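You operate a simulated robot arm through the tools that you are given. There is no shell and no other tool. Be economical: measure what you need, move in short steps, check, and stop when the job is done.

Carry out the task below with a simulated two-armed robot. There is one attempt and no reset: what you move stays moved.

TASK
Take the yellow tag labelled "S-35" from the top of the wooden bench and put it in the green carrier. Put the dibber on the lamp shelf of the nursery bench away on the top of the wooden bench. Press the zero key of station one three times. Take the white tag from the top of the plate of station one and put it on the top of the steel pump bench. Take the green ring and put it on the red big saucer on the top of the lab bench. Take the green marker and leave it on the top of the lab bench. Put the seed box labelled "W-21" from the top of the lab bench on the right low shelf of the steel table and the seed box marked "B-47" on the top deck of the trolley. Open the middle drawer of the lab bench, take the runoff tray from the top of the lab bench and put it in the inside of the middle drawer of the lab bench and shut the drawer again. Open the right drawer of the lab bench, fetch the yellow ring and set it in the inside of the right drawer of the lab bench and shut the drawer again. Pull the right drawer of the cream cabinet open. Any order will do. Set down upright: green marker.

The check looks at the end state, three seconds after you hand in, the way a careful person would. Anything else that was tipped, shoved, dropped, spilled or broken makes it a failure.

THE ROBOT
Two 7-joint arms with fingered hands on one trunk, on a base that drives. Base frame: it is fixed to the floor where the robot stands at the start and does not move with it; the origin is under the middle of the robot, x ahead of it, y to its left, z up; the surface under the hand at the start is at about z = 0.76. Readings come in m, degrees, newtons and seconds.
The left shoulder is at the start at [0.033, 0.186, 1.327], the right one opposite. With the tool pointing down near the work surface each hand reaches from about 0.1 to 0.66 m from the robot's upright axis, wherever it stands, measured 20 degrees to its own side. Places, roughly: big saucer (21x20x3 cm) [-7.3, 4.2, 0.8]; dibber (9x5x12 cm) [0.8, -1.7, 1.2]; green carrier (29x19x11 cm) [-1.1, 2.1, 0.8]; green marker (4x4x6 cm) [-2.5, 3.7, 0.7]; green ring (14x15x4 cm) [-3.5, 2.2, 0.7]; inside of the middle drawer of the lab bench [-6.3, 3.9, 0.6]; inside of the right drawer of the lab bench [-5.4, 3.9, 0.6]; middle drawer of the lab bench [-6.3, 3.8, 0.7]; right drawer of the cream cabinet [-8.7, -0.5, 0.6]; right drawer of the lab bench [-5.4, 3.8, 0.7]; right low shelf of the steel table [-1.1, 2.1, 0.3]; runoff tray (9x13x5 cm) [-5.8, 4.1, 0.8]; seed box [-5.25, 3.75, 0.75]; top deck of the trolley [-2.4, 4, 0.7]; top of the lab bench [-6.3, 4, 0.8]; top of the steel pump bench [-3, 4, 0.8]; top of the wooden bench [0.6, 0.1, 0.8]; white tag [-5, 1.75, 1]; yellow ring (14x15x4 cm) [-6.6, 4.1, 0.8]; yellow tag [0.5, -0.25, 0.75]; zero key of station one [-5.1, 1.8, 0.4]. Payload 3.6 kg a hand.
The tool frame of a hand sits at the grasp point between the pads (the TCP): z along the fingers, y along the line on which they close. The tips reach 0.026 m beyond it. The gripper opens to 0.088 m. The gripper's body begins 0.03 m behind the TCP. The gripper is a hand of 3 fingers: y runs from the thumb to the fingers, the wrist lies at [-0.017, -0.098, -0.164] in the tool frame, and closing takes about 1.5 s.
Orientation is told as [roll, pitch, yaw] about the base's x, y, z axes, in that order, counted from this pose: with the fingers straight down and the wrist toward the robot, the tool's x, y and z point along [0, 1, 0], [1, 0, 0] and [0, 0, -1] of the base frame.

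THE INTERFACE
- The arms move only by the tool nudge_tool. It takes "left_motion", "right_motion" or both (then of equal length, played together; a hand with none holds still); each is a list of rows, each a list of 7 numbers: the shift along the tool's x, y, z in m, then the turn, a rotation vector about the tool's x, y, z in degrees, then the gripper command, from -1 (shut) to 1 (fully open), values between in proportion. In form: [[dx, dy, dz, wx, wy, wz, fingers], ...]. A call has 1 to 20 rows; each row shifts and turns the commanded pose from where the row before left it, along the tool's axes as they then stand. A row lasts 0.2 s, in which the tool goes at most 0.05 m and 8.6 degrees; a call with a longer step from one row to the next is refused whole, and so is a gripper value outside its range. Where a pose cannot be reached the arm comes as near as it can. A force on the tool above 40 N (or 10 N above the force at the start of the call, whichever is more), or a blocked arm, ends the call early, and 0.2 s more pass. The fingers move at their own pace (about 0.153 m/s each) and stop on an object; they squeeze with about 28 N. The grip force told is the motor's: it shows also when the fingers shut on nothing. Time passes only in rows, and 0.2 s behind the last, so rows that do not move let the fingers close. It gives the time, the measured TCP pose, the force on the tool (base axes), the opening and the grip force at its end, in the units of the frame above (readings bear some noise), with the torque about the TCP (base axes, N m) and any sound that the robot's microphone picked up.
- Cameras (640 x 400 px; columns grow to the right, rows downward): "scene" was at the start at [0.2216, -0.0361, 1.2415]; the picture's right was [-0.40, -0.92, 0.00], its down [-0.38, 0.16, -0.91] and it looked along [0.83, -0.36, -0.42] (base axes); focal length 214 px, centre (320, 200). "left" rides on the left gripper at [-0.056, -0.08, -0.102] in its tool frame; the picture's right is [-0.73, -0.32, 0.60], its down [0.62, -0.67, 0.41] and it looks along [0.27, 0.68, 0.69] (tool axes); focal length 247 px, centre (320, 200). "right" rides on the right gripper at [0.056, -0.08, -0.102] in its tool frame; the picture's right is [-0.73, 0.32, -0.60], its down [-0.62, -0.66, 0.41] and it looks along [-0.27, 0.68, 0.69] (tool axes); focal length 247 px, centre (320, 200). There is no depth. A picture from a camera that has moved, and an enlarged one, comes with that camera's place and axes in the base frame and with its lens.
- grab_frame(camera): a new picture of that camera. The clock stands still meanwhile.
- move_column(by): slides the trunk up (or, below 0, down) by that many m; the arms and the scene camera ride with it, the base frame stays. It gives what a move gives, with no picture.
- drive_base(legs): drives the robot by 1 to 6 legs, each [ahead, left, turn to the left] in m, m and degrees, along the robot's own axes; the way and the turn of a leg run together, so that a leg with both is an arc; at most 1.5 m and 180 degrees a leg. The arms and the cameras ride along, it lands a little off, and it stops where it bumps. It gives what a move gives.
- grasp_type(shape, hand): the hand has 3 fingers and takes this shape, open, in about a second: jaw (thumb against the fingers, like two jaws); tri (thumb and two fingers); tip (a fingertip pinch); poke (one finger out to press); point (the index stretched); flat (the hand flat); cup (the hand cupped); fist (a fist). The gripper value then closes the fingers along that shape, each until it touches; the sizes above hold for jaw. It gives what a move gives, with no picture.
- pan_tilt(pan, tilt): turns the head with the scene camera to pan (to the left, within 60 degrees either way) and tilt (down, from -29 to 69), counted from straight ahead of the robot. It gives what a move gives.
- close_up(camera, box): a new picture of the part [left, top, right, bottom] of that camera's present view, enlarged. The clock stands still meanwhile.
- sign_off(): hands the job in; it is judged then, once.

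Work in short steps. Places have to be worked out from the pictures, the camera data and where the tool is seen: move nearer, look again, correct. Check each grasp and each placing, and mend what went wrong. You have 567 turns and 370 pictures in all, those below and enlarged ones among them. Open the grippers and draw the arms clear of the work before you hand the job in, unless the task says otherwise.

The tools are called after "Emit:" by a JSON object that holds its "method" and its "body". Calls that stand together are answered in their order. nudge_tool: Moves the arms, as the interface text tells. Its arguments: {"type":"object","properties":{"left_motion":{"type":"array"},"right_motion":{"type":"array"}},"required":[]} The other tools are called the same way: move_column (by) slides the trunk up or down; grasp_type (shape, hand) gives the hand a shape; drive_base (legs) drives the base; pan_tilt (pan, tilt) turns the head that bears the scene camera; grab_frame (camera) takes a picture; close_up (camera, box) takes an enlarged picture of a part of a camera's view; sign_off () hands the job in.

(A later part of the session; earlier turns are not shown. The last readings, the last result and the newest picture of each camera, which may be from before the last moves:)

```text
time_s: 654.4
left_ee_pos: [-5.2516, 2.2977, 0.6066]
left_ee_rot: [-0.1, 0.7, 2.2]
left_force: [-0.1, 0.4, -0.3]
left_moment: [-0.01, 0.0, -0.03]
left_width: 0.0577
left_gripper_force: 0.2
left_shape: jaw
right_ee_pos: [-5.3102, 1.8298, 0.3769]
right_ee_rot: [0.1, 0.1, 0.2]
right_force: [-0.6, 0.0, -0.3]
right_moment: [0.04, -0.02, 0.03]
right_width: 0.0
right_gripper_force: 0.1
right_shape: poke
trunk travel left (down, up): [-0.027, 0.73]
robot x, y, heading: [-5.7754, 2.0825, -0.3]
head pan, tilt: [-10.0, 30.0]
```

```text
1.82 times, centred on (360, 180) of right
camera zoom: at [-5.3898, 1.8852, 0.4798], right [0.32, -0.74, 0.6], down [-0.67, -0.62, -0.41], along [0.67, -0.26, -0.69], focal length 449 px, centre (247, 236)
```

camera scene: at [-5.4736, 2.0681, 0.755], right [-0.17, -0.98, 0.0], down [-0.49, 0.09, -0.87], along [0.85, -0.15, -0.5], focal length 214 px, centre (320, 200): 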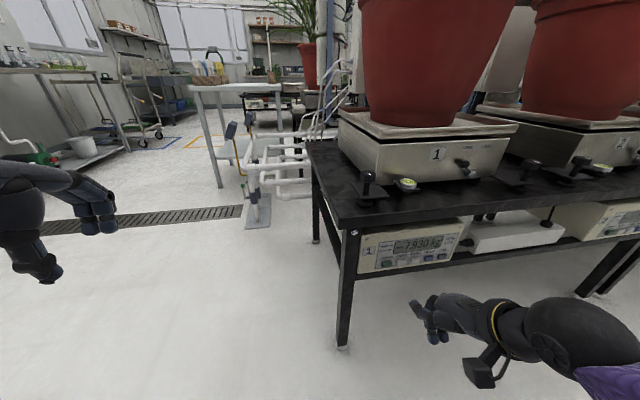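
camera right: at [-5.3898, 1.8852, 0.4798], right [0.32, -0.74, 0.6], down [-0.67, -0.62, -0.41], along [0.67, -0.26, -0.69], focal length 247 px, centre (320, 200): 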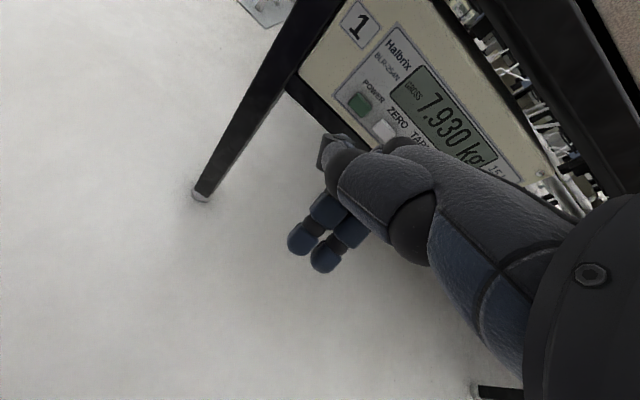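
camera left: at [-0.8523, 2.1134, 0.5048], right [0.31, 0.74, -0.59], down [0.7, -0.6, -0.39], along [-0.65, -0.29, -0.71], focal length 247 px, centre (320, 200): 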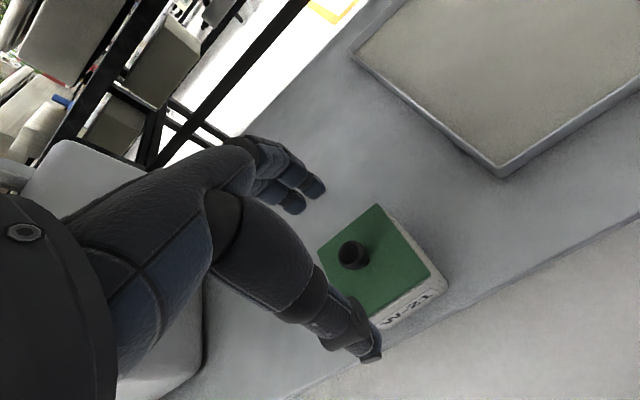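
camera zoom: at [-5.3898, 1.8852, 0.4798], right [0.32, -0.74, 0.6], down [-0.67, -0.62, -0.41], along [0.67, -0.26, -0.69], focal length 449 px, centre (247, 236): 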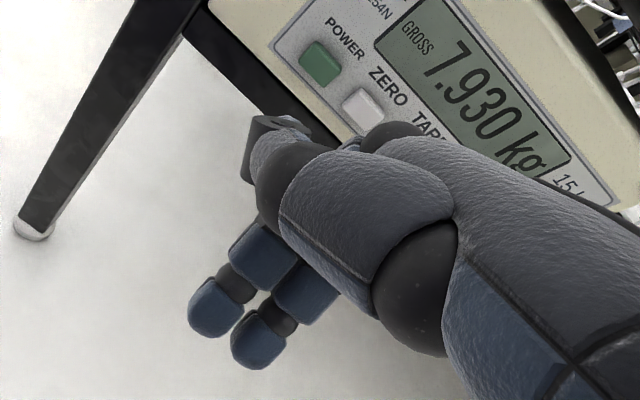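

The tip is at TCP + (0.046, 0.034, 0.023). Yawing the hand −20° makes it lead clearly. I do that and approach to ~5 cm from the key.

Emit:
{"method": "nudge_tool", "body": {"right_motion": [[0, 0, 0, 0, 0, 6.7, 1], [0, 0, 0, 0, 0, 6.7, 1], [0, 0, 0, 0, 0, 6.6, 1], [-0.003, 0.0241, 0.01, 0, 0, 0, 1], [-0.003, 0.0241, 0.01, 0, 0, 0, 1], [-0.003, 0.0241, 0.01, 0, 0, 0, 1], [0, 0, 0, 0, 0, 0, 1]]}}

Emit:
{"method": "close_up", "body": {"camera": "scene", "box": [340, 200, 500, 340]}}

Emit:
{"method": "grab_frame", "body": {"camera": "right"}}

```text
time_s: 656.0
left_ee_pos: [-5.2519, 2.2972, 0.6078]
left_ee_rot: [0.0, 0.7, 2.2]
left_force: [0.1, 0.5, -0.5]
left_moment: [0.03, 0.02, -0.01]
left_width: 0.0575
left_gripper_force: 0.0
left_shape: jaw
right_ee_pos: [-5.245, 1.7965, 0.3478]
right_ee_rot: [0.0, 0.2, -20.1]
right_force: [-0.1, 0.0, -0.2]
right_moment: [0.01, 0.0, -0.01]
right_width: 0.0
right_gripper_force: 0.0
right_shape: poke
trunk travel left (down, up): [-0.027, 0.73]
robot x, y, heading: [-5.771, 2.0846, 0.0]
head pan, tilt: [-10.0, 30.0]
```

```text
2.86 times, centred on (420, 270) of scene
camera zoom: at [-5.4736, 2.0681, 0.7549], right [-0.17, -0.98, 0.0], down [-0.49, 0.09, -0.87], along [0.85, -0.15, -0.5], focal length 613 px, centre (34, 0)
```

zoom: 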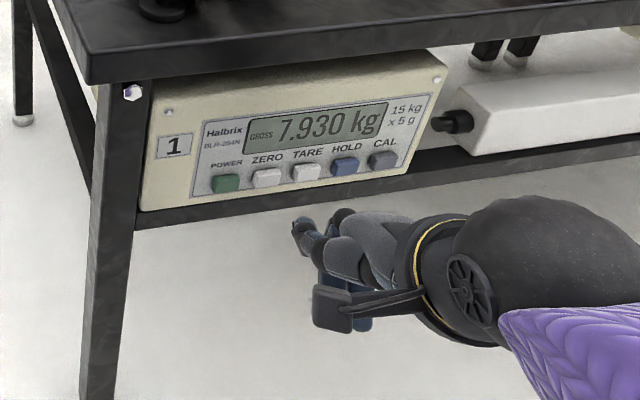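

```text
97 pictures are left
camera right: at [-5.3011, 1.8758, 0.4499], right [0.05, -0.8, 0.6], down [-0.84, -0.36, -0.41], along [0.54, -0.48, -0.69], focal length 247 px, centre (320, 200)
```

right: 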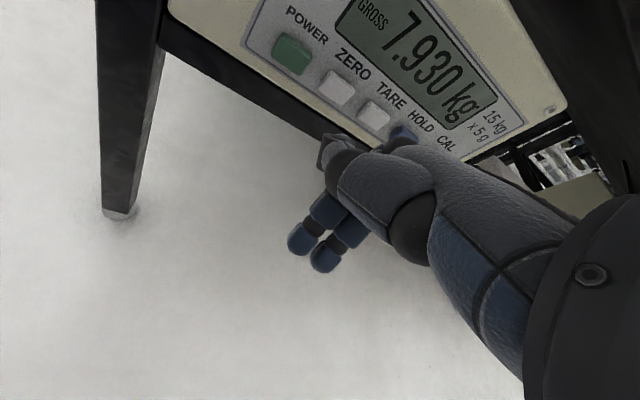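

Tip and key are aligned within 5 mm. I correct and advance 3.2 cm slowly toward the key.

Emit:
{"method": "nudge_tool", "body": {"right_motion": [[0.0038, -0.0014, -0.006, 0, 0, 0, 1], [0.0027, 0.0075, 0, 0, 0, 0, 1], [0.0027, 0.0075, 0, 0, 0, 0, 1], [0.0027, 0.0075, 0, 0, 0, 0, 1], [0.0027, 0.0075, 0, 0, 0, 0, 1], [0, 0, 0, 0, 0, 0, 1]]}}

Emit:
{"method": "close_up", "body": {"camera": "scene", "box": [360, 220, 460, 310]}}

Emit:
{"method": "close_up", "body": {"camera": "right", "box": [260, 40, 420, 190]}}

```text
time_s: 657.4
left_ee_pos: [-5.252, 2.297, 0.6073]
left_ee_rot: [0.0, 0.7, 2.2]
left_force: [0.1, -0.1, -0.7]
left_moment: [0.0, 0.04, 0.01]
left_width: 0.0573
left_gripper_force: 0.0
left_shape: jaw
right_ee_pos: [-5.2144, 1.801, 0.3532]
right_ee_rot: [0.1, 0.2, -19.9]
right_force: [0.8, 0.6, 0.9]
right_moment: [0.0, -0.01, -0.02]
right_width: 0.0001
right_gripper_force: 0.1
right_shape: poke
trunk travel left (down, up): [-0.027, 0.73]
robot x, y, heading: [-5.7757, 2.0823, 0.0]
head pan, tilt: [-10.0, 30.0]
```

```text
4.44 times, centred on (410, 265) of scene
camera zoom: at [-5.4736, 2.0681, 0.755], right [-0.17, -0.98, 0.0], down [-0.49, 0.09, -0.87], along [0.85, -0.15, -0.5], focal length 953 px, centre (-80, -89)
```

zoom: 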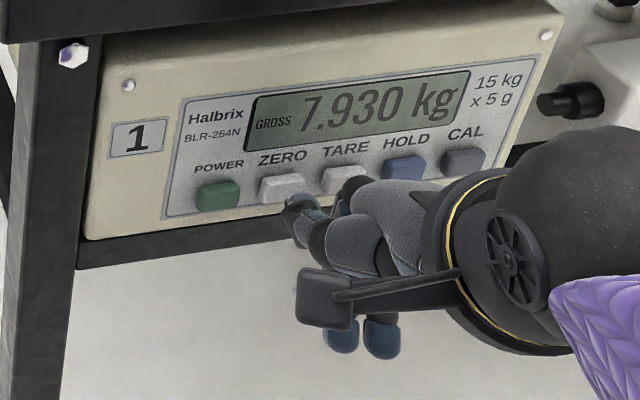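

```text
2.67 times, centred on (340, 115) of right
camera zoom: at [-5.2696, 1.8797, 0.4564], right [0.05, -0.8, 0.6], down [-0.84, -0.36, -0.41], along [0.54, -0.48, -0.69], focal length 659 px, centre (267, 427)
```

zoom: 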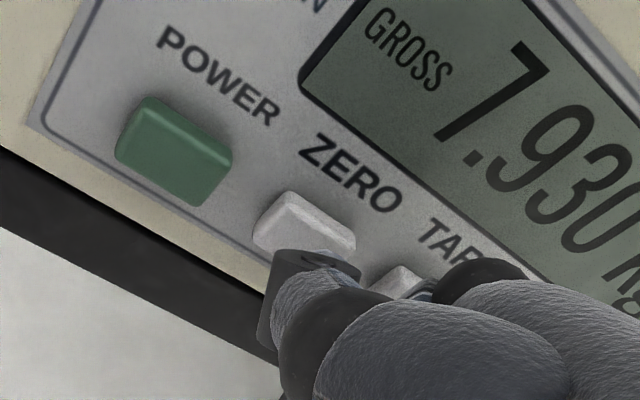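

Nearly touching, aligned on ZERO. I advance in 3 mm steps watching force and sound.

Emit:
{"method": "nudge_tool", "body": {"right_motion": [[0.001, 0.0028, 0, 0, 0, 0, 1], [0.001, 0.0028, 0, 0, 0, 0, 1], [0.001, 0.0028, 0, 0, 0, 0, 1], [0.001, 0.0028, 0, 0, 0, 0, 1], [0, 0, 0, 0, 0, 0, 1]]}}

```text
time_s: 658.6
left_ee_pos: [-5.2525, 2.2973, 0.608]
left_ee_rot: [0.0, 0.7, 2.2]
left_force: [-0.3, 0.9, 0.2]
left_moment: [-0.01, 0.04, 0.01]
left_width: 0.0574
left_gripper_force: 0.1
left_shape: jaw
right_ee_pos: [-5.2022, 1.801, 0.3538]
right_ee_rot: [0.0, 0.3, -19.8]
right_force: [-10.6, 0.2, 3.0]
right_moment: [0.06, -0.37, 0.13]
right_width: 0.0
right_gripper_force: 0.0
right_shape: poke
trunk travel left (down, up): [-0.027, 0.73]
robot x, y, heading: [-5.7724, 2.0835, -0.1]
head pan, tilt: [-10.0, 30.0]
heard: click
```

Click heard. I back off 1.5 cm and check the display.

Emit:
{"method": "nudge_tool", "body": {"right_motion": [[-0.0026, -0.007, 0, 0, 0, 0, 1], [-0.0026, -0.007, 0, 0, 0, 0, 1], [0, 0, 0, 0, 0, 0, 1]]}}

Emit:
{"method": "close_up", "body": {"camera": "scene", "box": [360, 220, 460, 310]}}

```text
time_s: 659.4
left_ee_pos: [-5.2516, 2.2976, 0.6065]
left_ee_rot: [0.0, 0.7, 2.3]
left_force: [0.7, -0.1, -0.2]
left_moment: [0.0, -0.03, 0.02]
left_width: 0.0576
left_gripper_force: 0.1
left_shape: jaw
right_ee_pos: [-5.2157, 1.8004, 0.3536]
right_ee_rot: [0.1, 0.1, -19.8]
right_force: [0.1, -0.1, 0.3]
right_moment: [-0.02, 0.0, 0.01]
right_width: 0.0
right_gripper_force: 0.1
right_shape: poke
trunk travel left (down, up): [-0.027, 0.73]
robot x, y, heading: [-5.7707, 2.0849, 0.0]
head pan, tilt: [-10.0, 30.0]
```

```text
4.44 times, centred on (410, 265) of scene
camera zoom: at [-5.4736, 2.0681, 0.755], right [-0.17, -0.98, 0.0], down [-0.49, 0.09, -0.87], along [0.85, -0.15, -0.5], focal length 953 px, centre (-80, -89)
```

zoom: 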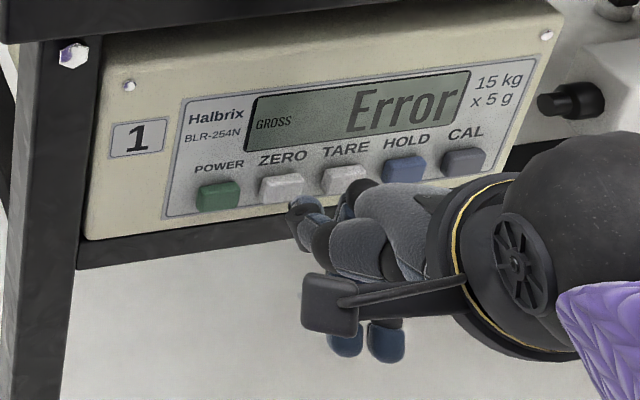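

Display says "Error" (zeroing a loaded scale), so it was the ZERO key. Second press.

Emit:
{"method": "nudge_tool", "body": {"right_motion": [[0.0024, 0.0066, 0, 0, 0, 0, 1], [0.001, 0.0028, 0, 0, 0, 0, 1], [0.001, 0.0028, 0, 0, 0, 0, 1], [0, 0, 0, 0, 0, 0, 1]]}}

Emit:
{"method": "nudge_tool", "body": {"right_motion": [[-0.0026, -0.007, 0, 0, 0, 0, 1], [-0.0026, -0.007, 0, 0, 0, 0, 1], [0, 0, 0, 0, 0, 0, 1]]}}

```text
time_s: 660.4
left_ee_pos: [-5.2514, 2.2972, 0.6081]
left_ee_rot: [0.1, 0.6, 2.3]
left_force: [0.5, 1.0, 0.1]
left_moment: [0.02, 0.01, 0.02]
left_width: 0.0573
left_gripper_force: 0.1
left_shape: jaw
right_ee_pos: [-5.204, 1.7996, 0.3531]
right_ee_rot: [0.0, 0.3, -19.8]
right_force: [-6.5, 0.0, 1.4]
right_moment: [0.02, -0.23, 0.13]
right_width: 0.0
right_gripper_force: 0.0
right_shape: poke
trunk travel left (down, up): [-0.027, 0.73]
robot x, y, heading: [-5.7772, 2.0823, -0.1]
head pan, tilt: [-10.0, 30.0]
heard: click
```

```text
time_s: 661.2
left_ee_pos: [-5.2508, 2.297, 0.6066]
left_ee_rot: [0.0, 0.7, 2.2]
left_force: [0.1, 0.1, 0.3]
left_moment: [0.0, 0.0, 0.0]
left_width: 0.0575
left_gripper_force: 0.1
left_shape: jaw
right_ee_pos: [-5.2183, 1.7994, 0.3529]
right_ee_rot: [0.1, 0.1, -19.9]
right_force: [0.4, 0.1, -0.7]
right_moment: [-0.01, 0.0, -0.01]
right_width: 0.0
right_gripper_force: 0.0
right_shape: poke
trunk travel left (down, up): [-0.027, 0.73]
robot x, y, heading: [-5.7756, 2.0835, -0.3]
head pan, tilt: [-10.0, 30.0]
```

Second click. Third press.

Emit:
{"method": "nudge_tool", "body": {"right_motion": [[0.0026, 0.0072, 0, 0, 0, 0, 1], [0.0014, 0.0038, 0, 0, 0, 0, 1], [0.001, 0.0028, 0, 0, 0, 0, 1], [0, 0, 0, 0, 0, 0, 1]]}}

Emit:
{"method": "nudge_tool", "body": {"right_motion": [[-0.0026, -0.007, 0, 0, 0, 0, 1], [-0.008, -0.024, 0, 0, 0, 0, 1], [-0.01, -0.03, 0, 0, 0, 0, 1], [-0.01, -0.03, 0, 0, 0, 0, 1], [0, 0, 0, 0, 0, 0, 1]]}}

Emit:
{"method": "close_up", "body": {"camera": "scene", "box": [360, 220, 460, 310]}}

```text
time_s: 662.2
left_ee_pos: [-5.2519, 2.2969, 0.6075]
left_ee_rot: [0.0, 0.6, 2.2]
left_force: [-0.7, 0.0, 0.2]
left_moment: [0.04, -0.01, -0.02]
left_width: 0.0573
left_gripper_force: 0.1
left_shape: jaw
right_ee_pos: [-5.2039, 1.8002, 0.3522]
right_ee_rot: [0.0, 0.3, -20.0]
right_force: [-4.0, 0.0, 0.9]
right_moment: [0.0, -0.15, 0.08]
right_width: 0.0001
right_gripper_force: 0.0
right_shape: poke
trunk travel left (down, up): [-0.027, 0.73]
robot x, y, heading: [-5.7741, 2.0825, -0.2]
head pan, tilt: [-10.0, 30.0]
heard: click
```

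```text
time_s: 663.6
left_ee_pos: [-5.2515, 2.2973, 0.6066]
left_ee_rot: [0.0, 0.5, 2.2]
left_force: [-0.3, -0.3, 0.2]
left_moment: [0.04, -0.02, -0.02]
left_width: 0.0576
left_gripper_force: 0.0
left_shape: jaw
right_ee_pos: [-5.2833, 1.7838, 0.364]
right_ee_rot: [-1.7, -2.5, -19.5]
right_force: [-1.0, 0.0, 0.9]
right_moment: [0.01, -0.02, 0.01]
right_width: 0.0
right_gripper_force: 0.1
right_shape: poke
trunk travel left (down, up): [-0.027, 0.73]
robot x, y, heading: [-5.7711, 2.0813, 0.1]
head pan, tilt: [-10.0, 30.0]
stopped in row 5 (right hand): the arm was blocked; the commanded pose is now the measured one
```

```text
4.44 times, centred on (410, 265) of scene
camera zoom: at [-5.4736, 2.0681, 0.755], right [-0.17, -0.98, 0.0], down [-0.49, 0.09, -0.87], along [0.85, -0.15, -0.5], focal length 953 px, centre (-80, -89)
```

zoom: 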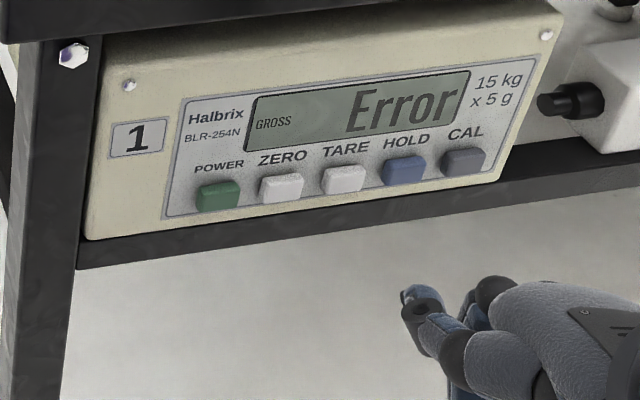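

Three clicks done. I back away, raise the trunk, and return the right hand to jaw shape for the white tag.

Emit:
{"method": "drive_base", "body": {"legs": [[-0.1, 0, 0]]}}

Emit:
{"method": "move_column", "body": {"by": 0.4}}

Emit:
{"method": "grasp_type", "body": {"hand": "right", "shape": "jaw"}}

Emit:
{"method": "nudge_tool", "body": {"right_motion": [[0, 0.02, -0.04, 1, 0.8, -5, 0.3], [0, 0.02, -0.04, 1, 0.8, -5, 0.3], [0, 0.02, -0.04, 0, 0, -5, 0.3], [0, 0, -0.04, 0, 0, -4.5, 0.3], [0, 0, -0.04, 0, 0, 0, 0.3]]}}

Emit:
{"method": "pan_tilt", "body": {"pan": -15, "tilt": 25}}

Emit:
{"method": "grab_frame", "body": {"camera": "scene"}}

```text
time_s: 664.8
left_ee_pos: [-5.3517, 2.2971, 0.607]
left_ee_rot: [0.0, 0.7, 2.2]
left_force: [0.3, 0.4, 0.5]
left_moment: [-0.02, 0.03, 0.01]
left_width: 0.0574
left_gripper_force: 0.0
left_shape: jaw
right_ee_pos: [-5.3837, 1.7825, 0.3644]
right_ee_rot: [-1.6, -2.4, -19.5]
right_force: [0.2, -0.1, -0.4]
right_moment: [-0.02, 0.01, 0.01]
right_width: 0.0
right_gripper_force: 0.1
right_shape: poke
trunk travel left (down, up): [-0.027, 0.73]
robot x, y, heading: [-5.8747, 2.0844, -0.4]
head pan, tilt: [-10.0, 30.0]
```

```text
time_s: 668.6
left_ee_pos: [-5.3509, 2.2974, 1.0068]
left_ee_rot: [0.0, 0.7, 2.2]
left_force: [0.5, -0.4, -0.3]
left_moment: [0.03, -0.02, -0.02]
left_width: 0.0574
left_gripper_force: 0.1
left_shape: jaw
right_ee_pos: [-5.3834, 1.7831, 0.7624]
right_ee_rot: [-1.5, -2.4, -19.4]
right_force: [0.2, 0.8, 0.0]
right_moment: [-0.01, -0.01, 0.01]
right_width: 0.0
right_gripper_force: 0.2
right_shape: poke
trunk travel left (down, up): [-0.427, 0.33]
robot x, y, heading: [-5.8772, 2.0838, -0.1]
head pan, tilt: [-10.0, 30.0]
```

```text
time_s: 669.5
left_ee_pos: [-5.3498, 2.2967, 1.0072]
left_ee_rot: [0.0, 0.7, 2.2]
left_force: [-0.1, 0.0, 0.4]
left_moment: [0.02, -0.02, 0.0]
left_width: 0.0573
left_gripper_force: 0.0
left_shape: jaw
right_ee_pos: [-5.3833, 1.7837, 0.7637]
right_ee_rot: [-1.5, -2.3, -19.5]
right_force: [-0.6, -0.4, -0.3]
right_moment: [0.0, 0.02, 0.01]
right_width: 0.0879
right_gripper_force: 0.0
right_shape: jaw
trunk travel left (down, up): [-0.427, 0.33]
robot x, y, heading: [-5.8772, 2.0813, -0.2]
head pan, tilt: [-10.0, 30.0]
```

```text
time_s: 670.7
left_ee_pos: [-5.3514, 2.2972, 1.0065]
left_ee_rot: [0.0, 0.5, 2.2]
left_force: [-0.2, -0.8, 0.6]
left_moment: [-0.03, 0.0, 0.02]
left_width: 0.0575
left_gripper_force: 0.1
left_shape: jaw
right_ee_pos: [-5.3275, 1.7719, 0.9676]
right_ee_rot: [-0.4, -0.2, 0.1]
right_force: [-1.4, -0.5, -0.1]
right_moment: [0.01, 0.02, 0.02]
right_width: 0.0574
right_gripper_force: 0.0
right_shape: jaw
trunk travel left (down, up): [-0.427, 0.33]
robot x, y, heading: [-5.8744, 2.083, -0.3]
head pan, tilt: [-10.0, 30.0]
```

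```text
time_s: 671.4
left_ee_pos: [-5.3505, 2.2976, 1.0079]
left_ee_rot: [-0.1, 0.6, 2.2]
left_force: [-0.1, 0.2, 0.3]
left_moment: [0.01, -0.03, 0.01]
left_width: 0.0577
left_gripper_force: 0.1
left_shape: jaw
right_ee_pos: [-5.3271, 1.7706, 0.9654]
right_ee_rot: [-0.3, -0.2, 0.0]
right_force: [-0.7, 0.0, -0.5]
right_moment: [-0.01, -0.02, 0.01]
right_width: 0.0574
right_gripper_force: 0.0
right_shape: jaw
trunk travel left (down, up): [-0.427, 0.33]
robot x, y, heading: [-5.8767, 2.0799, 0.0]
head pan, tilt: [-15.0, 25.0]
```

```text
92 pictures are left
camera scene: at [-5.6447, 2.0601, 1.1967], right [-0.26, -0.97, 0.0], down [-0.41, 0.11, -0.91], along [0.88, -0.24, -0.42], focal length 214 px, centre (320, 200)
```

scene: 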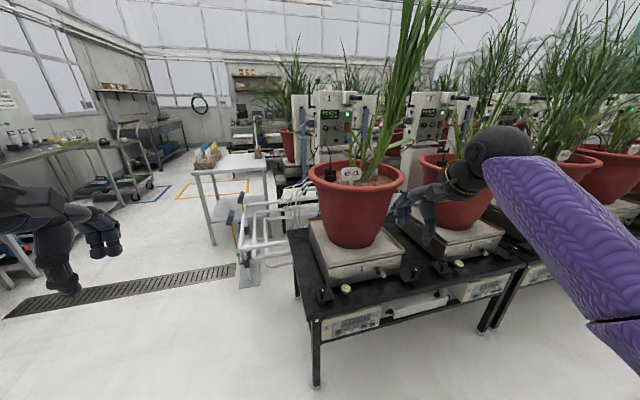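

I zoom on the tag from the head and take the right hand camera view.

Emit:
{"method": "close_up", "body": {"camera": "scene", "box": [290, 120, 430, 260]}}

Emit:
{"method": "grab_frame", "body": {"camera": "right"}}

```text
2.86 times, centred on (360, 190) of scene
camera zoom: at [-5.6447, 2.0601, 1.1967], right [-0.26, -0.97, 0.0], down [-0.41, 0.11, -0.91], along [0.88, -0.24, -0.42], focal length 613 px, centre (206, 229)
```

zoom: 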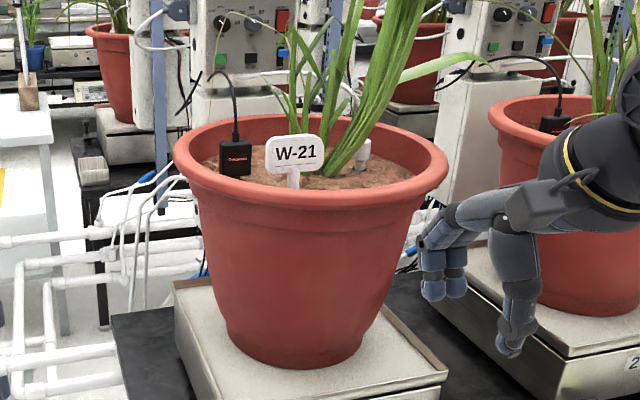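

```text
90 pictures are left
camera right: at [-5.4077, 1.827, 1.0679], right [0.32, -0.73, 0.6], down [-0.66, -0.62, -0.41], along [0.68, -0.27, -0.68], focal length 247 px, centre (320, 200)
```

right: 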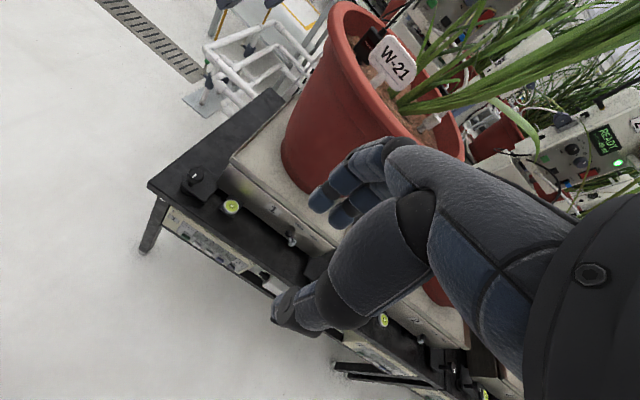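

The white tag's label is at (-5.003, 1.778, 0.973), 7 cm wide, facing −x with yaw ≈ −12°. I raise the right hand, drive forward 0.28 m, and align.

Emit:
{"method": "nudge_tool", "body": {"right_motion": [[0, 0, -0.04, 0, 0, 4, -0.1], [0, 0, -0.04, 0, 0, 4, -0.1], [0, 0, -0.04, 0, 0, 4, -0.1], [0, 0, -0.03, 0, 0, 0, -0.1]]}}

Emit:
{"method": "drive_base", "body": {"legs": [[0.28, 0, 0]]}}

Emit:
{"method": "grab_frame", "body": {"camera": "right"}}

Emit:
{"method": "grab_frame", "body": {"camera": "scene"}}

```text
time_s: 672.4
left_ee_pos: [-5.3515, 2.2963, 1.0084]
left_ee_rot: [0.0, 0.6, 2.2]
left_force: [0.0, -0.1, -0.4]
left_moment: [0.0, -0.02, 0.03]
left_width: 0.0576
left_gripper_force: 0.1
left_shape: jaw
right_ee_pos: [-5.3293, 1.7714, 1.1144]
right_ee_rot: [-0.3, -0.3, -12.1]
right_force: [0.6, -0.3, 0.5]
right_moment: [-0.04, -0.03, 0.02]
right_width: 0.0399
right_gripper_force: 0.1
right_shape: jaw
trunk travel left (down, up): [-0.427, 0.33]
robot x, y, heading: [-5.8704, 2.088, 0.1]
head pan, tilt: [-15.0, 25.0]
```

```text
time_s: 674.3
left_ee_pos: [-5.072, 2.297, 1.0067]
left_ee_rot: [0.0, 0.7, 2.2]
left_force: [-0.3, -0.4, 0.6]
left_moment: [0.0, 0.03, 0.0]
left_width: 0.0576
left_gripper_force: 0.0
left_shape: jaw
right_ee_pos: [-5.0498, 1.7722, 1.1141]
right_ee_rot: [-0.3, -0.3, -12.0]
right_force: [0.0, -0.3, 0.0]
right_moment: [0.0, 0.03, 0.03]
right_width: 0.0398
right_gripper_force: 0.2
right_shape: jaw
trunk travel left (down, up): [-0.427, 0.33]
robot x, y, heading: [-5.5973, 2.0845, -0.1]
head pan, tilt: [-15.0, 25.0]
```

```text
89 pictures are left
camera right: at [-5.1154, 1.8427, 1.2164], right [0.16, -0.78, 0.6], down [-0.78, -0.47, -0.41], along [0.61, -0.41, -0.68], focal length 247 px, centre (320, 200)
```

right: 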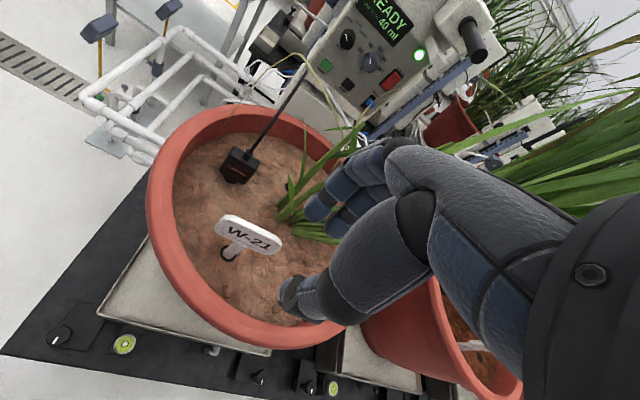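

```text
88 pictures are left
camera scene: at [-5.3652, 2.0599, 1.1965], right [-0.26, -0.97, 0.0], down [-0.41, 0.11, -0.91], along [0.87, -0.24, -0.42], focal length 214 px, centre (320, 200)
```

scene: 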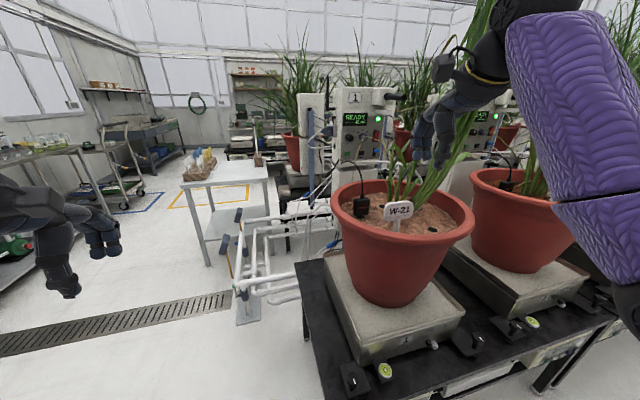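

Label centre (-5.0, 1.778, 0.975), plane nearly along y. I adjust yaw to −7°, centre slightly left (away from the plant), and descend.

Emit:
{"method": "nudge_tool", "body": {"right_motion": [[0.0096, 0.025, 0, 0, 0, -5, -0.1], [0.0096, 0.025, 0, 0, 0, 0, -0.1], [0, 0, 0.04, 0, 0, 0, -0.1], [0, 0, 0.03, 0, 0, 0, -0.1], [0, 0, 0, 0, 0, 0, -0.1]]}}

Emit:
{"method": "grab_frame", "body": {"camera": "right"}}

Emit:
{"method": "close_up", "body": {"camera": "scene", "box": [330, 100, 490, 260]}}

```text
time_s: 675.5
left_ee_pos: [-5.072, 2.2966, 1.0071]
left_ee_rot: [0.0, 0.6, 2.2]
left_force: [0.2, 0.9, 0.2]
left_moment: [0.03, -0.02, 0.01]
left_width: 0.0575
left_gripper_force: 0.0
left_shape: jaw
right_ee_pos: [-4.9982, 1.7826, 1.0447]
right_ee_rot: [-0.2, -0.2, -7.0]
right_force: [0.4, -0.4, -0.2]
right_moment: [0.01, 0.0, 0.0]
right_width: 0.04
right_gripper_force: 0.0
right_shape: jaw
trunk travel left (down, up): [-0.427, 0.33]
robot x, y, heading: [-5.5974, 2.0814, -0.2]
head pan, tilt: [-15.0, 25.0]
```

```text
87 pictures are left
camera right: at [-5.0707, 1.8475, 1.1461], right [0.22, -0.77, 0.6], down [-0.73, -0.54, -0.41], along [0.64, -0.35, -0.68], focal length 247 px, centre (320, 200)
```

right: 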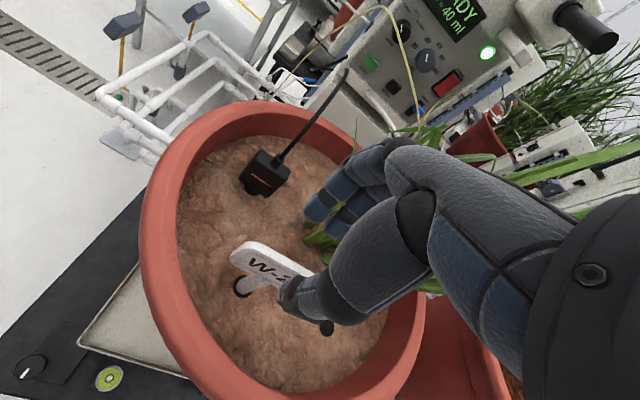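

```text
2.50 times, centred on (410, 180) of scene
camera zoom: at [-5.3663, 2.0599, 1.1967], right [-0.26, -0.97, 0.0], down [-0.41, 0.11, -0.91], along [0.88, -0.24, -0.42], focal length 536 px, centre (95, 250)
```

zoom: 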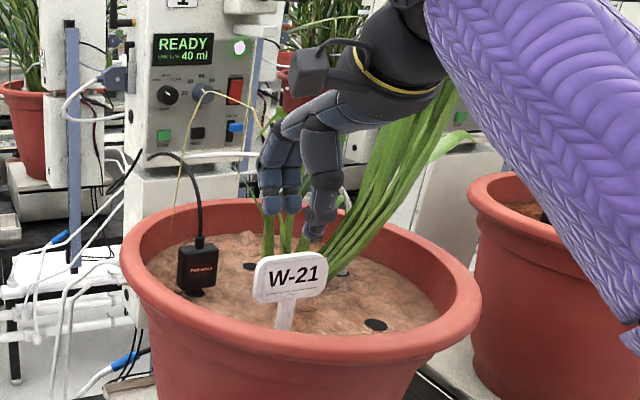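

The label is straight below the hand, between thumb and fingers. I descend 7.2 cm and close.

Emit:
{"method": "nudge_tool", "body": {"right_motion": [[0, 0, 0.03, 0, 0, 0, -0.1], [0, 0, 0.03, 0, 0, 0, -0.1], [0, 0, 0.012, 0, 0, 0, -0.1], [0, 0, 0, 0, 0, 0, -0.1], [0, 0, 0, 0, 0, 0, -0.6], [0, 0, 0, 0, 0, 0, -1], [0, 0, 0, 0, 0, 0, -1], [0, 0, 0, 0, 0, 0, -1], [0, 0, 0, 0, 0, 0, -1]]}}

Emit:
{"method": "grab_frame", "body": {"camera": "right"}}

Emit:
{"method": "close_up", "body": {"camera": "scene", "box": [330, 100, 490, 260]}}

```text
time_s: 677.5
left_ee_pos: [-5.0723, 2.2962, 1.0068]
left_ee_rot: [0.1, 0.7, 2.2]
left_force: [-0.3, 0.2, 0.0]
left_moment: [0.01, 0.0, 0.04]
left_width: 0.0573
left_gripper_force: 0.0
left_shape: jaw
right_ee_pos: [-4.9971, 1.7824, 0.9731]
right_ee_rot: [-0.2, -0.3, -7.0]
right_force: [3.0, -1.7, 1.8]
right_moment: [-0.16, -0.26, 0.06]
right_width: 0.0013
right_gripper_force: 28.7
right_shape: jaw
trunk travel left (down, up): [-0.427, 0.33]
robot x, y, heading: [-5.5956, 2.0793, 0.2]
head pan, tilt: [-15.0, 25.0]
```

```text
85 pictures are left
camera right: at [-5.0692, 1.8468, 1.0754], right [0.22, -0.77, 0.6], down [-0.73, -0.54, -0.41], along [0.64, -0.35, -0.68], focal length 247 px, centre (320, 200)
```

right: 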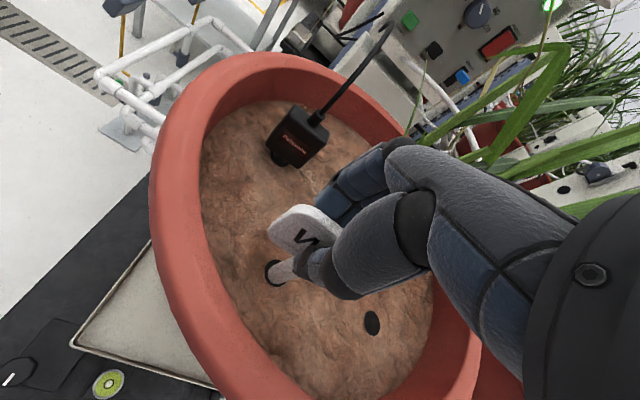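

```text
2.50 times, centred on (410, 180) of scene
camera zoom: at [-5.3662, 2.0598, 1.1967], right [-0.26, -0.97, 0.0], down [-0.41, 0.11, -0.91], along [0.88, -0.24, -0.42], focal length 536 px, centre (95, 250)
```

zoom: 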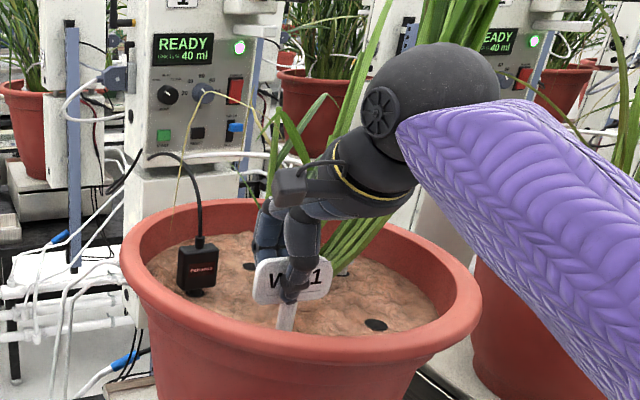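

The tag is gripped. I pull it straight up 0.17 m.

Emit:
{"method": "nudge_tool", "body": {"right_motion": [[0, 0, -0.015, 0, 0, 0, -1], [0, 0, -0.025, 0, 0, 0, -1], [0, 0, -0.03, 0, 0, 0, -1], [0, 0, -0.03, 0, 0, 0, -1], [0, 0, -0.03, 0, 0, 0, -1], [0, 0, -0.03, 0, 0, 0, -1]]}}

Emit:
{"method": "grab_frame", "body": {"camera": "scene"}}

```text
time_s: 678.9
left_ee_pos: [-5.0725, 2.2967, 1.0078]
left_ee_rot: [0.0, 0.7, 2.2]
left_force: [0.0, -0.2, 0.0]
left_moment: [-0.02, 0.01, -0.03]
left_width: 0.0573
left_gripper_force: 0.0
left_shape: jaw
right_ee_pos: [-4.9983, 1.7823, 1.1326]
right_ee_rot: [-0.3, -0.2, -7.0]
right_force: [0.1, -0.3, 0.0]
right_moment: [0.0, -0.02, 0.04]
right_width: 0.0016
right_gripper_force: 28.0
right_shape: jaw
trunk travel left (down, up): [-0.427, 0.33]
robot x, y, heading: [-5.5967, 2.0845, -0.0]
head pan, tilt: [-15.0, 25.0]
```

```text
83 pictures are left
camera scene: at [-5.3664, 2.0601, 1.1967], right [-0.26, -0.97, 0.0], down [-0.41, 0.11, -0.91], along [0.88, -0.24, -0.42], focal length 214 px, centre (320, 200)
```

scene: 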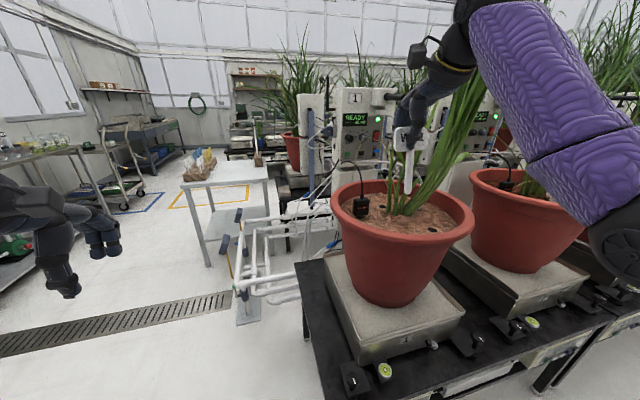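

Tag pulled out. I back off, go north to the aisle, and drive east to the pump bench.

Emit:
{"method": "drive_base", "body": {"legs": [[-0.25, 0, 0], [0, 0.95, 0]]}}

Emit:
{"method": "drive_base", "body": {"legs": [[1.4, 0, 0], [1.25, 0, 0], [0, 0, 90]]}}

Emit:
{"method": "pan_tilt", "body": {"pan": 0, "tilt": 35}}

Emit:
{"method": "grab_frame", "body": {"camera": "scene"}}

```text
time_s: 685.4
left_ee_pos: [-5.3238, 3.2575, 1.0065]
left_ee_rot: [0.0, 0.7, 2.5]
left_force: [-0.3, -0.4, 1.1]
left_moment: [-0.03, -0.02, 0.0]
left_width: 0.0572
left_gripper_force: 0.1
left_shape: jaw
right_ee_pos: [-5.2483, 2.7419, 1.1337]
right_ee_rot: [-0.4, -0.2, -6.8]
right_force: [0.4, 0.0, -0.4]
right_moment: [0.0, 0.02, 0.01]
right_width: 0.0014
right_gripper_force: 28.2
right_shape: jaw
trunk travel left (down, up): [-0.427, 0.33]
robot x, y, heading: [-5.8471, 3.0399, 0.1]
head pan, tilt: [-15.0, 25.0]
```

```text
time_s: 702.0
left_ee_pos: [-3.4272, 3.5641, 1.0071]
left_ee_rot: [0.0, 0.7, 91.9]
left_force: [-0.2, -0.4, 0.4]
left_moment: [0.02, -0.02, 0.03]
left_width: 0.0575
left_gripper_force: 0.1
left_shape: jaw
right_ee_pos: [-2.9116, 3.6371, 1.1328]
right_ee_rot: [-0.3, -0.2, 82.6]
right_force: [0.1, 0.7, 0.2]
right_moment: [-0.01, 0.01, 0.0]
right_width: 0.0015
right_gripper_force: 28.0
right_shape: jaw
trunk travel left (down, up): [-0.427, 0.33]
robot x, y, heading: [-3.2201, 3.0396, 89.5]
head pan, tilt: [-15.0, 25.0]
```

```text
time_s: 702.8
left_ee_pos: [-3.4272, 3.5642, 1.0079]
left_ee_rot: [0.0, 0.6, 91.9]
left_force: [-0.6, 0.0, 0.5]
left_moment: [0.01, 0.05, 0.0]
left_width: 0.0575
left_gripper_force: 0.1
left_shape: jaw
right_ee_pos: [-2.9117, 3.6378, 1.1323]
right_ee_rot: [-0.3, -0.3, 82.6]
right_force: [-0.3, -0.4, 0.4]
right_moment: [-0.01, 0.04, -0.03]
right_width: 0.0015
right_gripper_force: 27.9
right_shape: jaw
trunk travel left (down, up): [-0.427, 0.33]
robot x, y, heading: [-3.2176, 3.0424, 89.3]
head pan, tilt: [0.0, 35.0]
```

```text
82 pictures are left
camera scene: at [-3.2155, 3.271, 1.181], right [1.0, -0.01, 0.0], down [0.0, -0.57, -0.82], along [0.01, 0.82, -0.57], focal length 214 px, centre (320, 200)
```

scene: 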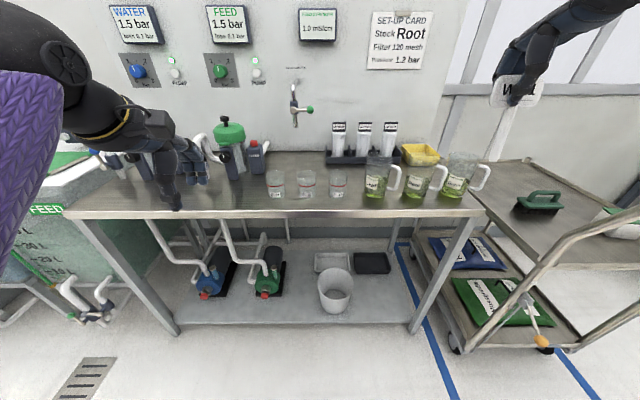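

The bench has a free front-left strip around (-3.47, 3.83). I raise and retract the left hand, then move the base so the right hand with the tag is in front of it.

Emit:
{"method": "nudge_tool", "body": {"left_motion": [[0, -0.02, -0.03, 0, 0, 0, 0.3], [0, -0.02, -0.03, 0, 0, 0, 0.3], [0, -0.02, -0.03, 0, 0, 0, 0.3], [0, -0.02, -0.03, 0, 0, 0, 0.3]]}}

Emit:
{"method": "drive_base", "body": {"legs": [[0, 0.45, 0], [0.12, 0, 0]]}}

Emit:
{"method": "pan_tilt", "body": {"pan": -12, "tilt": 40}}

Emit:
{"method": "grab_frame", "body": {"camera": "scene"}}

Emit:
{"method": "grab_frame", "body": {"camera": "right"}}

```text
time_s: 704.0
left_ee_pos: [-3.4701, 3.4945, 1.1151]
left_ee_rot: [6.6, 0.1, 95.8]
left_force: [-0.6, 0.0, 0.0]
left_moment: [0.02, 0.05, -0.01]
left_width: 0.0575
left_gripper_force: 0.0
left_shape: jaw
left hand out of reach, approached as far as the arm can: row 4
right_ee_pos: [-2.9121, 3.6379, 1.1327]
right_ee_rot: [-0.2, -0.1, 82.8]
right_force: [-0.6, 0.1, 0.9]
right_moment: [-0.02, 0.0, -0.01]
right_width: 0.0011
right_gripper_force: 27.8
right_shape: jaw
trunk travel left (down, up): [-0.427, 0.33]
robot x, y, heading: [-3.2148, 3.0408, 89.7]
head pan, tilt: [0.0, 35.0]
stopped in row 4 (left hand): the arm was blocked; the commanded pose is now the measured one
```

```text
time_s: 707.5
left_ee_pos: [-3.9158, 3.6207, 1.1149]
left_ee_rot: [6.5, 0.3, 95.5]
left_force: [-0.3, -0.1, 0.9]
left_moment: [-0.03, -0.01, -0.01]
left_width: 0.0575
left_gripper_force: 0.1
left_shape: jaw
right_ee_pos: [-3.3572, 3.7625, 1.132]
right_ee_rot: [-0.4, 0.0, 82.6]
right_force: [0.7, 0.4, 0.1]
right_moment: [-0.02, -0.01, 0.03]
right_width: 0.0015
right_gripper_force: 28.4
right_shape: jaw
trunk travel left (down, up): [-0.427, 0.33]
robot x, y, heading: [-3.6582, 3.1655, 89.4]
head pan, tilt: [0.0, 35.0]
```

```text
time_s: 708.2
left_ee_pos: [-3.9157, 3.6181, 1.116]
left_ee_rot: [6.7, 0.1, 95.6]
left_force: [0.4, 0.4, 0.8]
left_moment: [0.02, 0.0, 0.02]
left_width: 0.0578
left_gripper_force: 0.0
left_shape: jaw
right_ee_pos: [-3.3568, 3.7612, 1.1327]
right_ee_rot: [-0.2, -0.2, 82.7]
right_force: [-0.3, 0.3, 0.3]
right_moment: [0.02, 0.0, 0.02]
right_width: 0.0015
right_gripper_force: 28.6
right_shape: jaw
trunk travel left (down, up): [-0.427, 0.33]
robot x, y, heading: [-3.6636, 3.1632, 89.8]
head pan, tilt: [-12.0, 40.0]
```

```text
81 pictures are left
camera scene: at [-3.6434, 3.3896, 1.1735], right [0.98, -0.21, 0.0], down [-0.14, -0.63, -0.77], along [0.16, 0.75, -0.64], focal length 214 px, centre (320, 200)
```

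scene: 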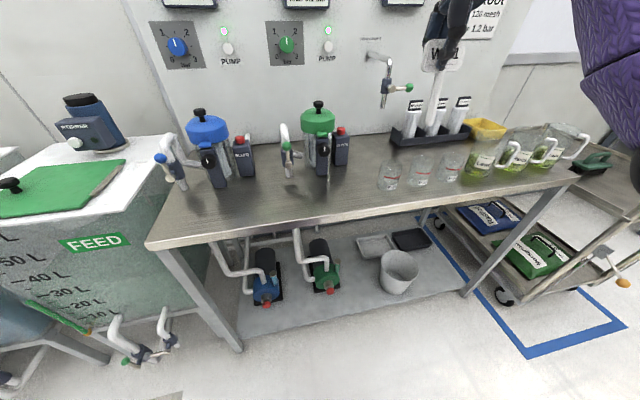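

```text
80 pictures are left
camera right: at [-3.4233, 3.6875, 1.2352], right [0.77, 0.22, 0.6], down [0.54, -0.74, -0.41], along [0.35, 0.64, -0.68], focal length 247 px, centre (320, 200)
```

right: 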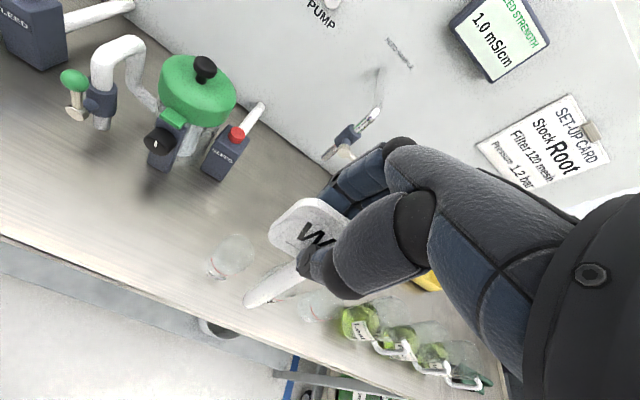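

The front strip around x≈-3.56, y 3.76–3.9 is free. I shift the base left 0.2 m, lower the trunk and hand, then tilt the hand so the tag lies nearly flat.

Emit:
{"method": "drive_base", "body": {"legs": [[0, 0.2, 0]]}}

Emit:
{"method": "move_column", "body": {"by": -0.12}}

Emit:
{"method": "nudge_tool", "body": {"right_motion": [[0, 0, 0.02, -8, 0, 0, -1], [0, 0, 0, -8, 0, 0, -1], [0, 0, 0, -8, 0, 0, -1], [0, 0, 0, -8, 0, 0, -1], [0, 0, 0, -8, 0, 0, -1], [0, 0, 0, -8, 0, 0, -1], [0, 0, 0, 0, 0, 0, -1]]}}

Emit:
{"method": "grab_frame", "body": {"camera": "scene"}}

```text
time_s: 709.8
left_ee_pos: [-4.1135, 3.6205, 1.1155]
left_ee_rot: [6.6, 0.1, 95.5]
left_force: [-0.8, 0.4, 0.2]
left_moment: [0.0, 0.0, -0.03]
left_width: 0.0576
left_gripper_force: 0.0
left_shape: jaw
right_ee_pos: [-3.5538, 3.7615, 1.1331]
right_ee_rot: [-0.3, -0.3, 82.5]
right_force: [0.3, -0.1, 0.5]
right_moment: [0.0, -0.04, 0.02]
right_width: 0.0016
right_gripper_force: 28.1
right_shape: jaw
trunk travel left (down, up): [-0.427, 0.33]
robot x, y, heading: [-3.8625, 3.1645, 89.6]
head pan, tilt: [-12.0, 40.0]
```

```text
time_s: 711.3
left_ee_pos: [-4.1416, 3.6195, 0.9987]
left_ee_rot: [11.2, -0.6, 97.9]
left_force: [0.2, 0.6, 0.2]
left_moment: [-0.01, -0.01, 0.01]
left_width: 0.0575
left_gripper_force: 0.0
left_shape: jaw
right_ee_pos: [-3.553, 3.7623, 1.012]
right_ee_rot: [-0.2, -0.3, 82.5]
right_force: [-0.2, 1.2, 0.3]
right_moment: [0.0, -0.01, -0.03]
right_width: 0.0018
right_gripper_force: 28.5
right_shape: jaw
trunk travel left (down, up): [-0.307, 0.45]
robot x, y, heading: [-3.8607, 3.167, 89.5]
head pan, tilt: [-12.0, 40.0]
```

```text
time_s: 712.9
left_ee_pos: [-4.14, 3.6226, 0.9993]
left_ee_rot: [10.7, -0.8, 97.8]
left_force: [-0.3, 0.0, 0.2]
left_moment: [0.0, 0.04, -0.01]
left_width: 0.0577
left_gripper_force: 0.1
left_shape: jaw
right_ee_pos: [-3.5523, 3.7624, 0.9919]
right_ee_rot: [-0.3, -48.4, 82.7]
right_force: [-0.5, 0.8, -0.6]
right_moment: [0.02, 0.0, -0.01]
right_width: 0.0014
right_gripper_force: 27.2
right_shape: jaw
trunk travel left (down, up): [-0.307, 0.45]
robot x, y, heading: [-3.861, 3.1661, 89.5]
head pan, tilt: [-12.0, 40.0]
```

```text
79 pictures are left
camera scene: at [-3.8402, 3.4068, 1.0449], right [0.98, -0.22, 0.0], down [-0.14, -0.63, -0.77], along [0.17, 0.75, -0.64], focal length 214 px, centre (320, 200)
```

scene: 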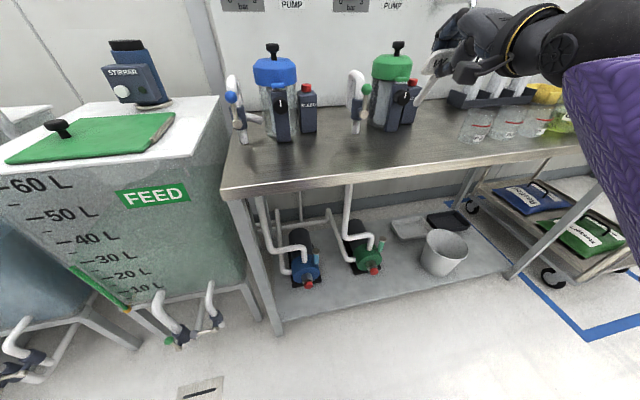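

The tilt works. I tilt to 65° and lower to ~6 cm above the bench.

Emit:
{"method": "nudge_tool", "body": {"right_motion": [[0, 0, 0, -8.4, 0, 0, -1], [0, 0, 0, -8.4, 0, 0, -1], [0, -0.0295, 0.0137, 0, 0, 0, -1], [0, -0.0295, 0.0137, 0, 0, 0, -1], [0, -0.0295, 0.0137, 0, 0, 0, -1], [0, -0.0295, 0.0137, 0, 0, 0, -1], [0, 0, 0, 0, 0, 0, -1]]}}

Emit:
{"method": "pan_tilt", "body": {"pan": -30, "tilt": 35}}

Emit:
{"method": "grab_frame", "body": {"camera": "scene"}}

```text
time_s: 714.5
left_ee_pos: [-4.1388, 3.6229, 1.0015]
left_ee_rot: [10.7, -1.0, 97.7]
left_force: [0.0, -0.5, -0.8]
left_moment: [0.0, -0.04, -0.01]
left_width: 0.0571
left_gripper_force: 0.0
left_shape: jaw
right_ee_pos: [-3.5529, 3.7611, 0.8632]
right_ee_rot: [-0.6, -65.1, 83.1]
right_force: [0.3, -1.4, 3.5]
right_moment: [0.16, -0.06, -0.06]
right_width: 0.0014
right_gripper_force: 28.3
right_shape: jaw
trunk travel left (down, up): [-0.307, 0.45]
robot x, y, heading: [-3.8609, 3.1664, 89.3]
head pan, tilt: [-12.0, 40.0]
```

```text
time_s: 715.3
left_ee_pos: [-4.1394, 3.623, 1.003]
left_ee_rot: [10.6, -1.0, 97.7]
left_force: [0.3, 0.2, 0.8]
left_moment: [-0.01, -0.02, -0.02]
left_width: 0.0574
left_gripper_force: 0.1
left_shape: jaw
right_ee_pos: [-3.5525, 3.7597, 0.8619]
right_ee_rot: [-0.6, -65.0, 82.9]
right_force: [-0.3, -0.9, 2.3]
right_moment: [0.18, -0.11, 0.01]
right_width: 0.0014
right_gripper_force: 28.2
right_shape: jaw
trunk travel left (down, up): [-0.307, 0.45]
robot x, y, heading: [-3.8599, 3.1621, 89.4]
head pan, tilt: [-30.0, 35.0]
```

```text
78 pictures are left
camera scene: at [-3.8142, 3.3993, 1.0526], right [0.86, -0.51, 0.0], down [-0.29, -0.49, -0.82], along [0.42, 0.71, -0.57], focal length 214 px, centre (320, 200)
```

scene: 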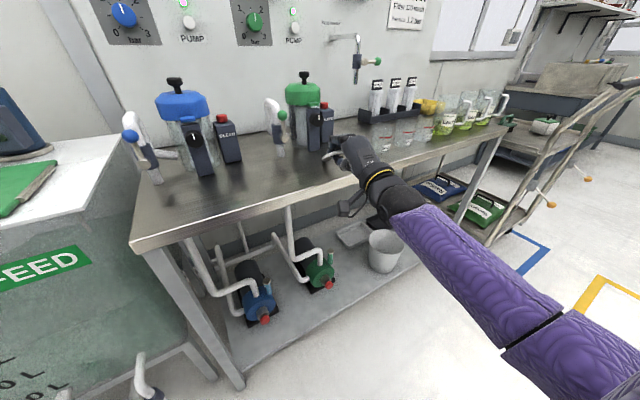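

A light upward force suggests the stalk already touches. I check with the hand camera and a zoom.

Emit:
{"method": "grab_frame", "body": {"camera": "right"}}

Emit:
{"method": "close_up", "body": {"camera": "scene", "box": [260, 80, 420, 220]}}

```text
77 pictures are left
camera right: at [-3.6246, 3.6424, 0.8339], right [0.67, -0.5, 0.54], down [0.63, 0.01, -0.77], along [0.38, 0.87, 0.32], focal length 247 px, centre (320, 200)
```

right: 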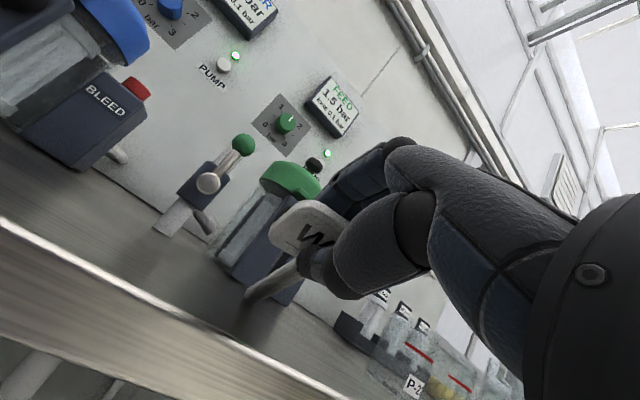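

```text
2.86 times, centred on (340, 150) of scene
camera zoom: at [-3.8142, 3.3993, 1.0526], right [0.86, -0.51, 0.0], down [-0.29, -0.49, -0.82], along [0.42, 0.71, -0.57], focal length 613 px, centre (263, 343)
```

zoom: 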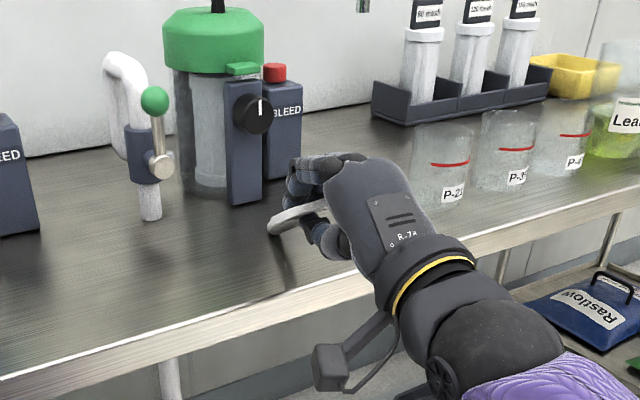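

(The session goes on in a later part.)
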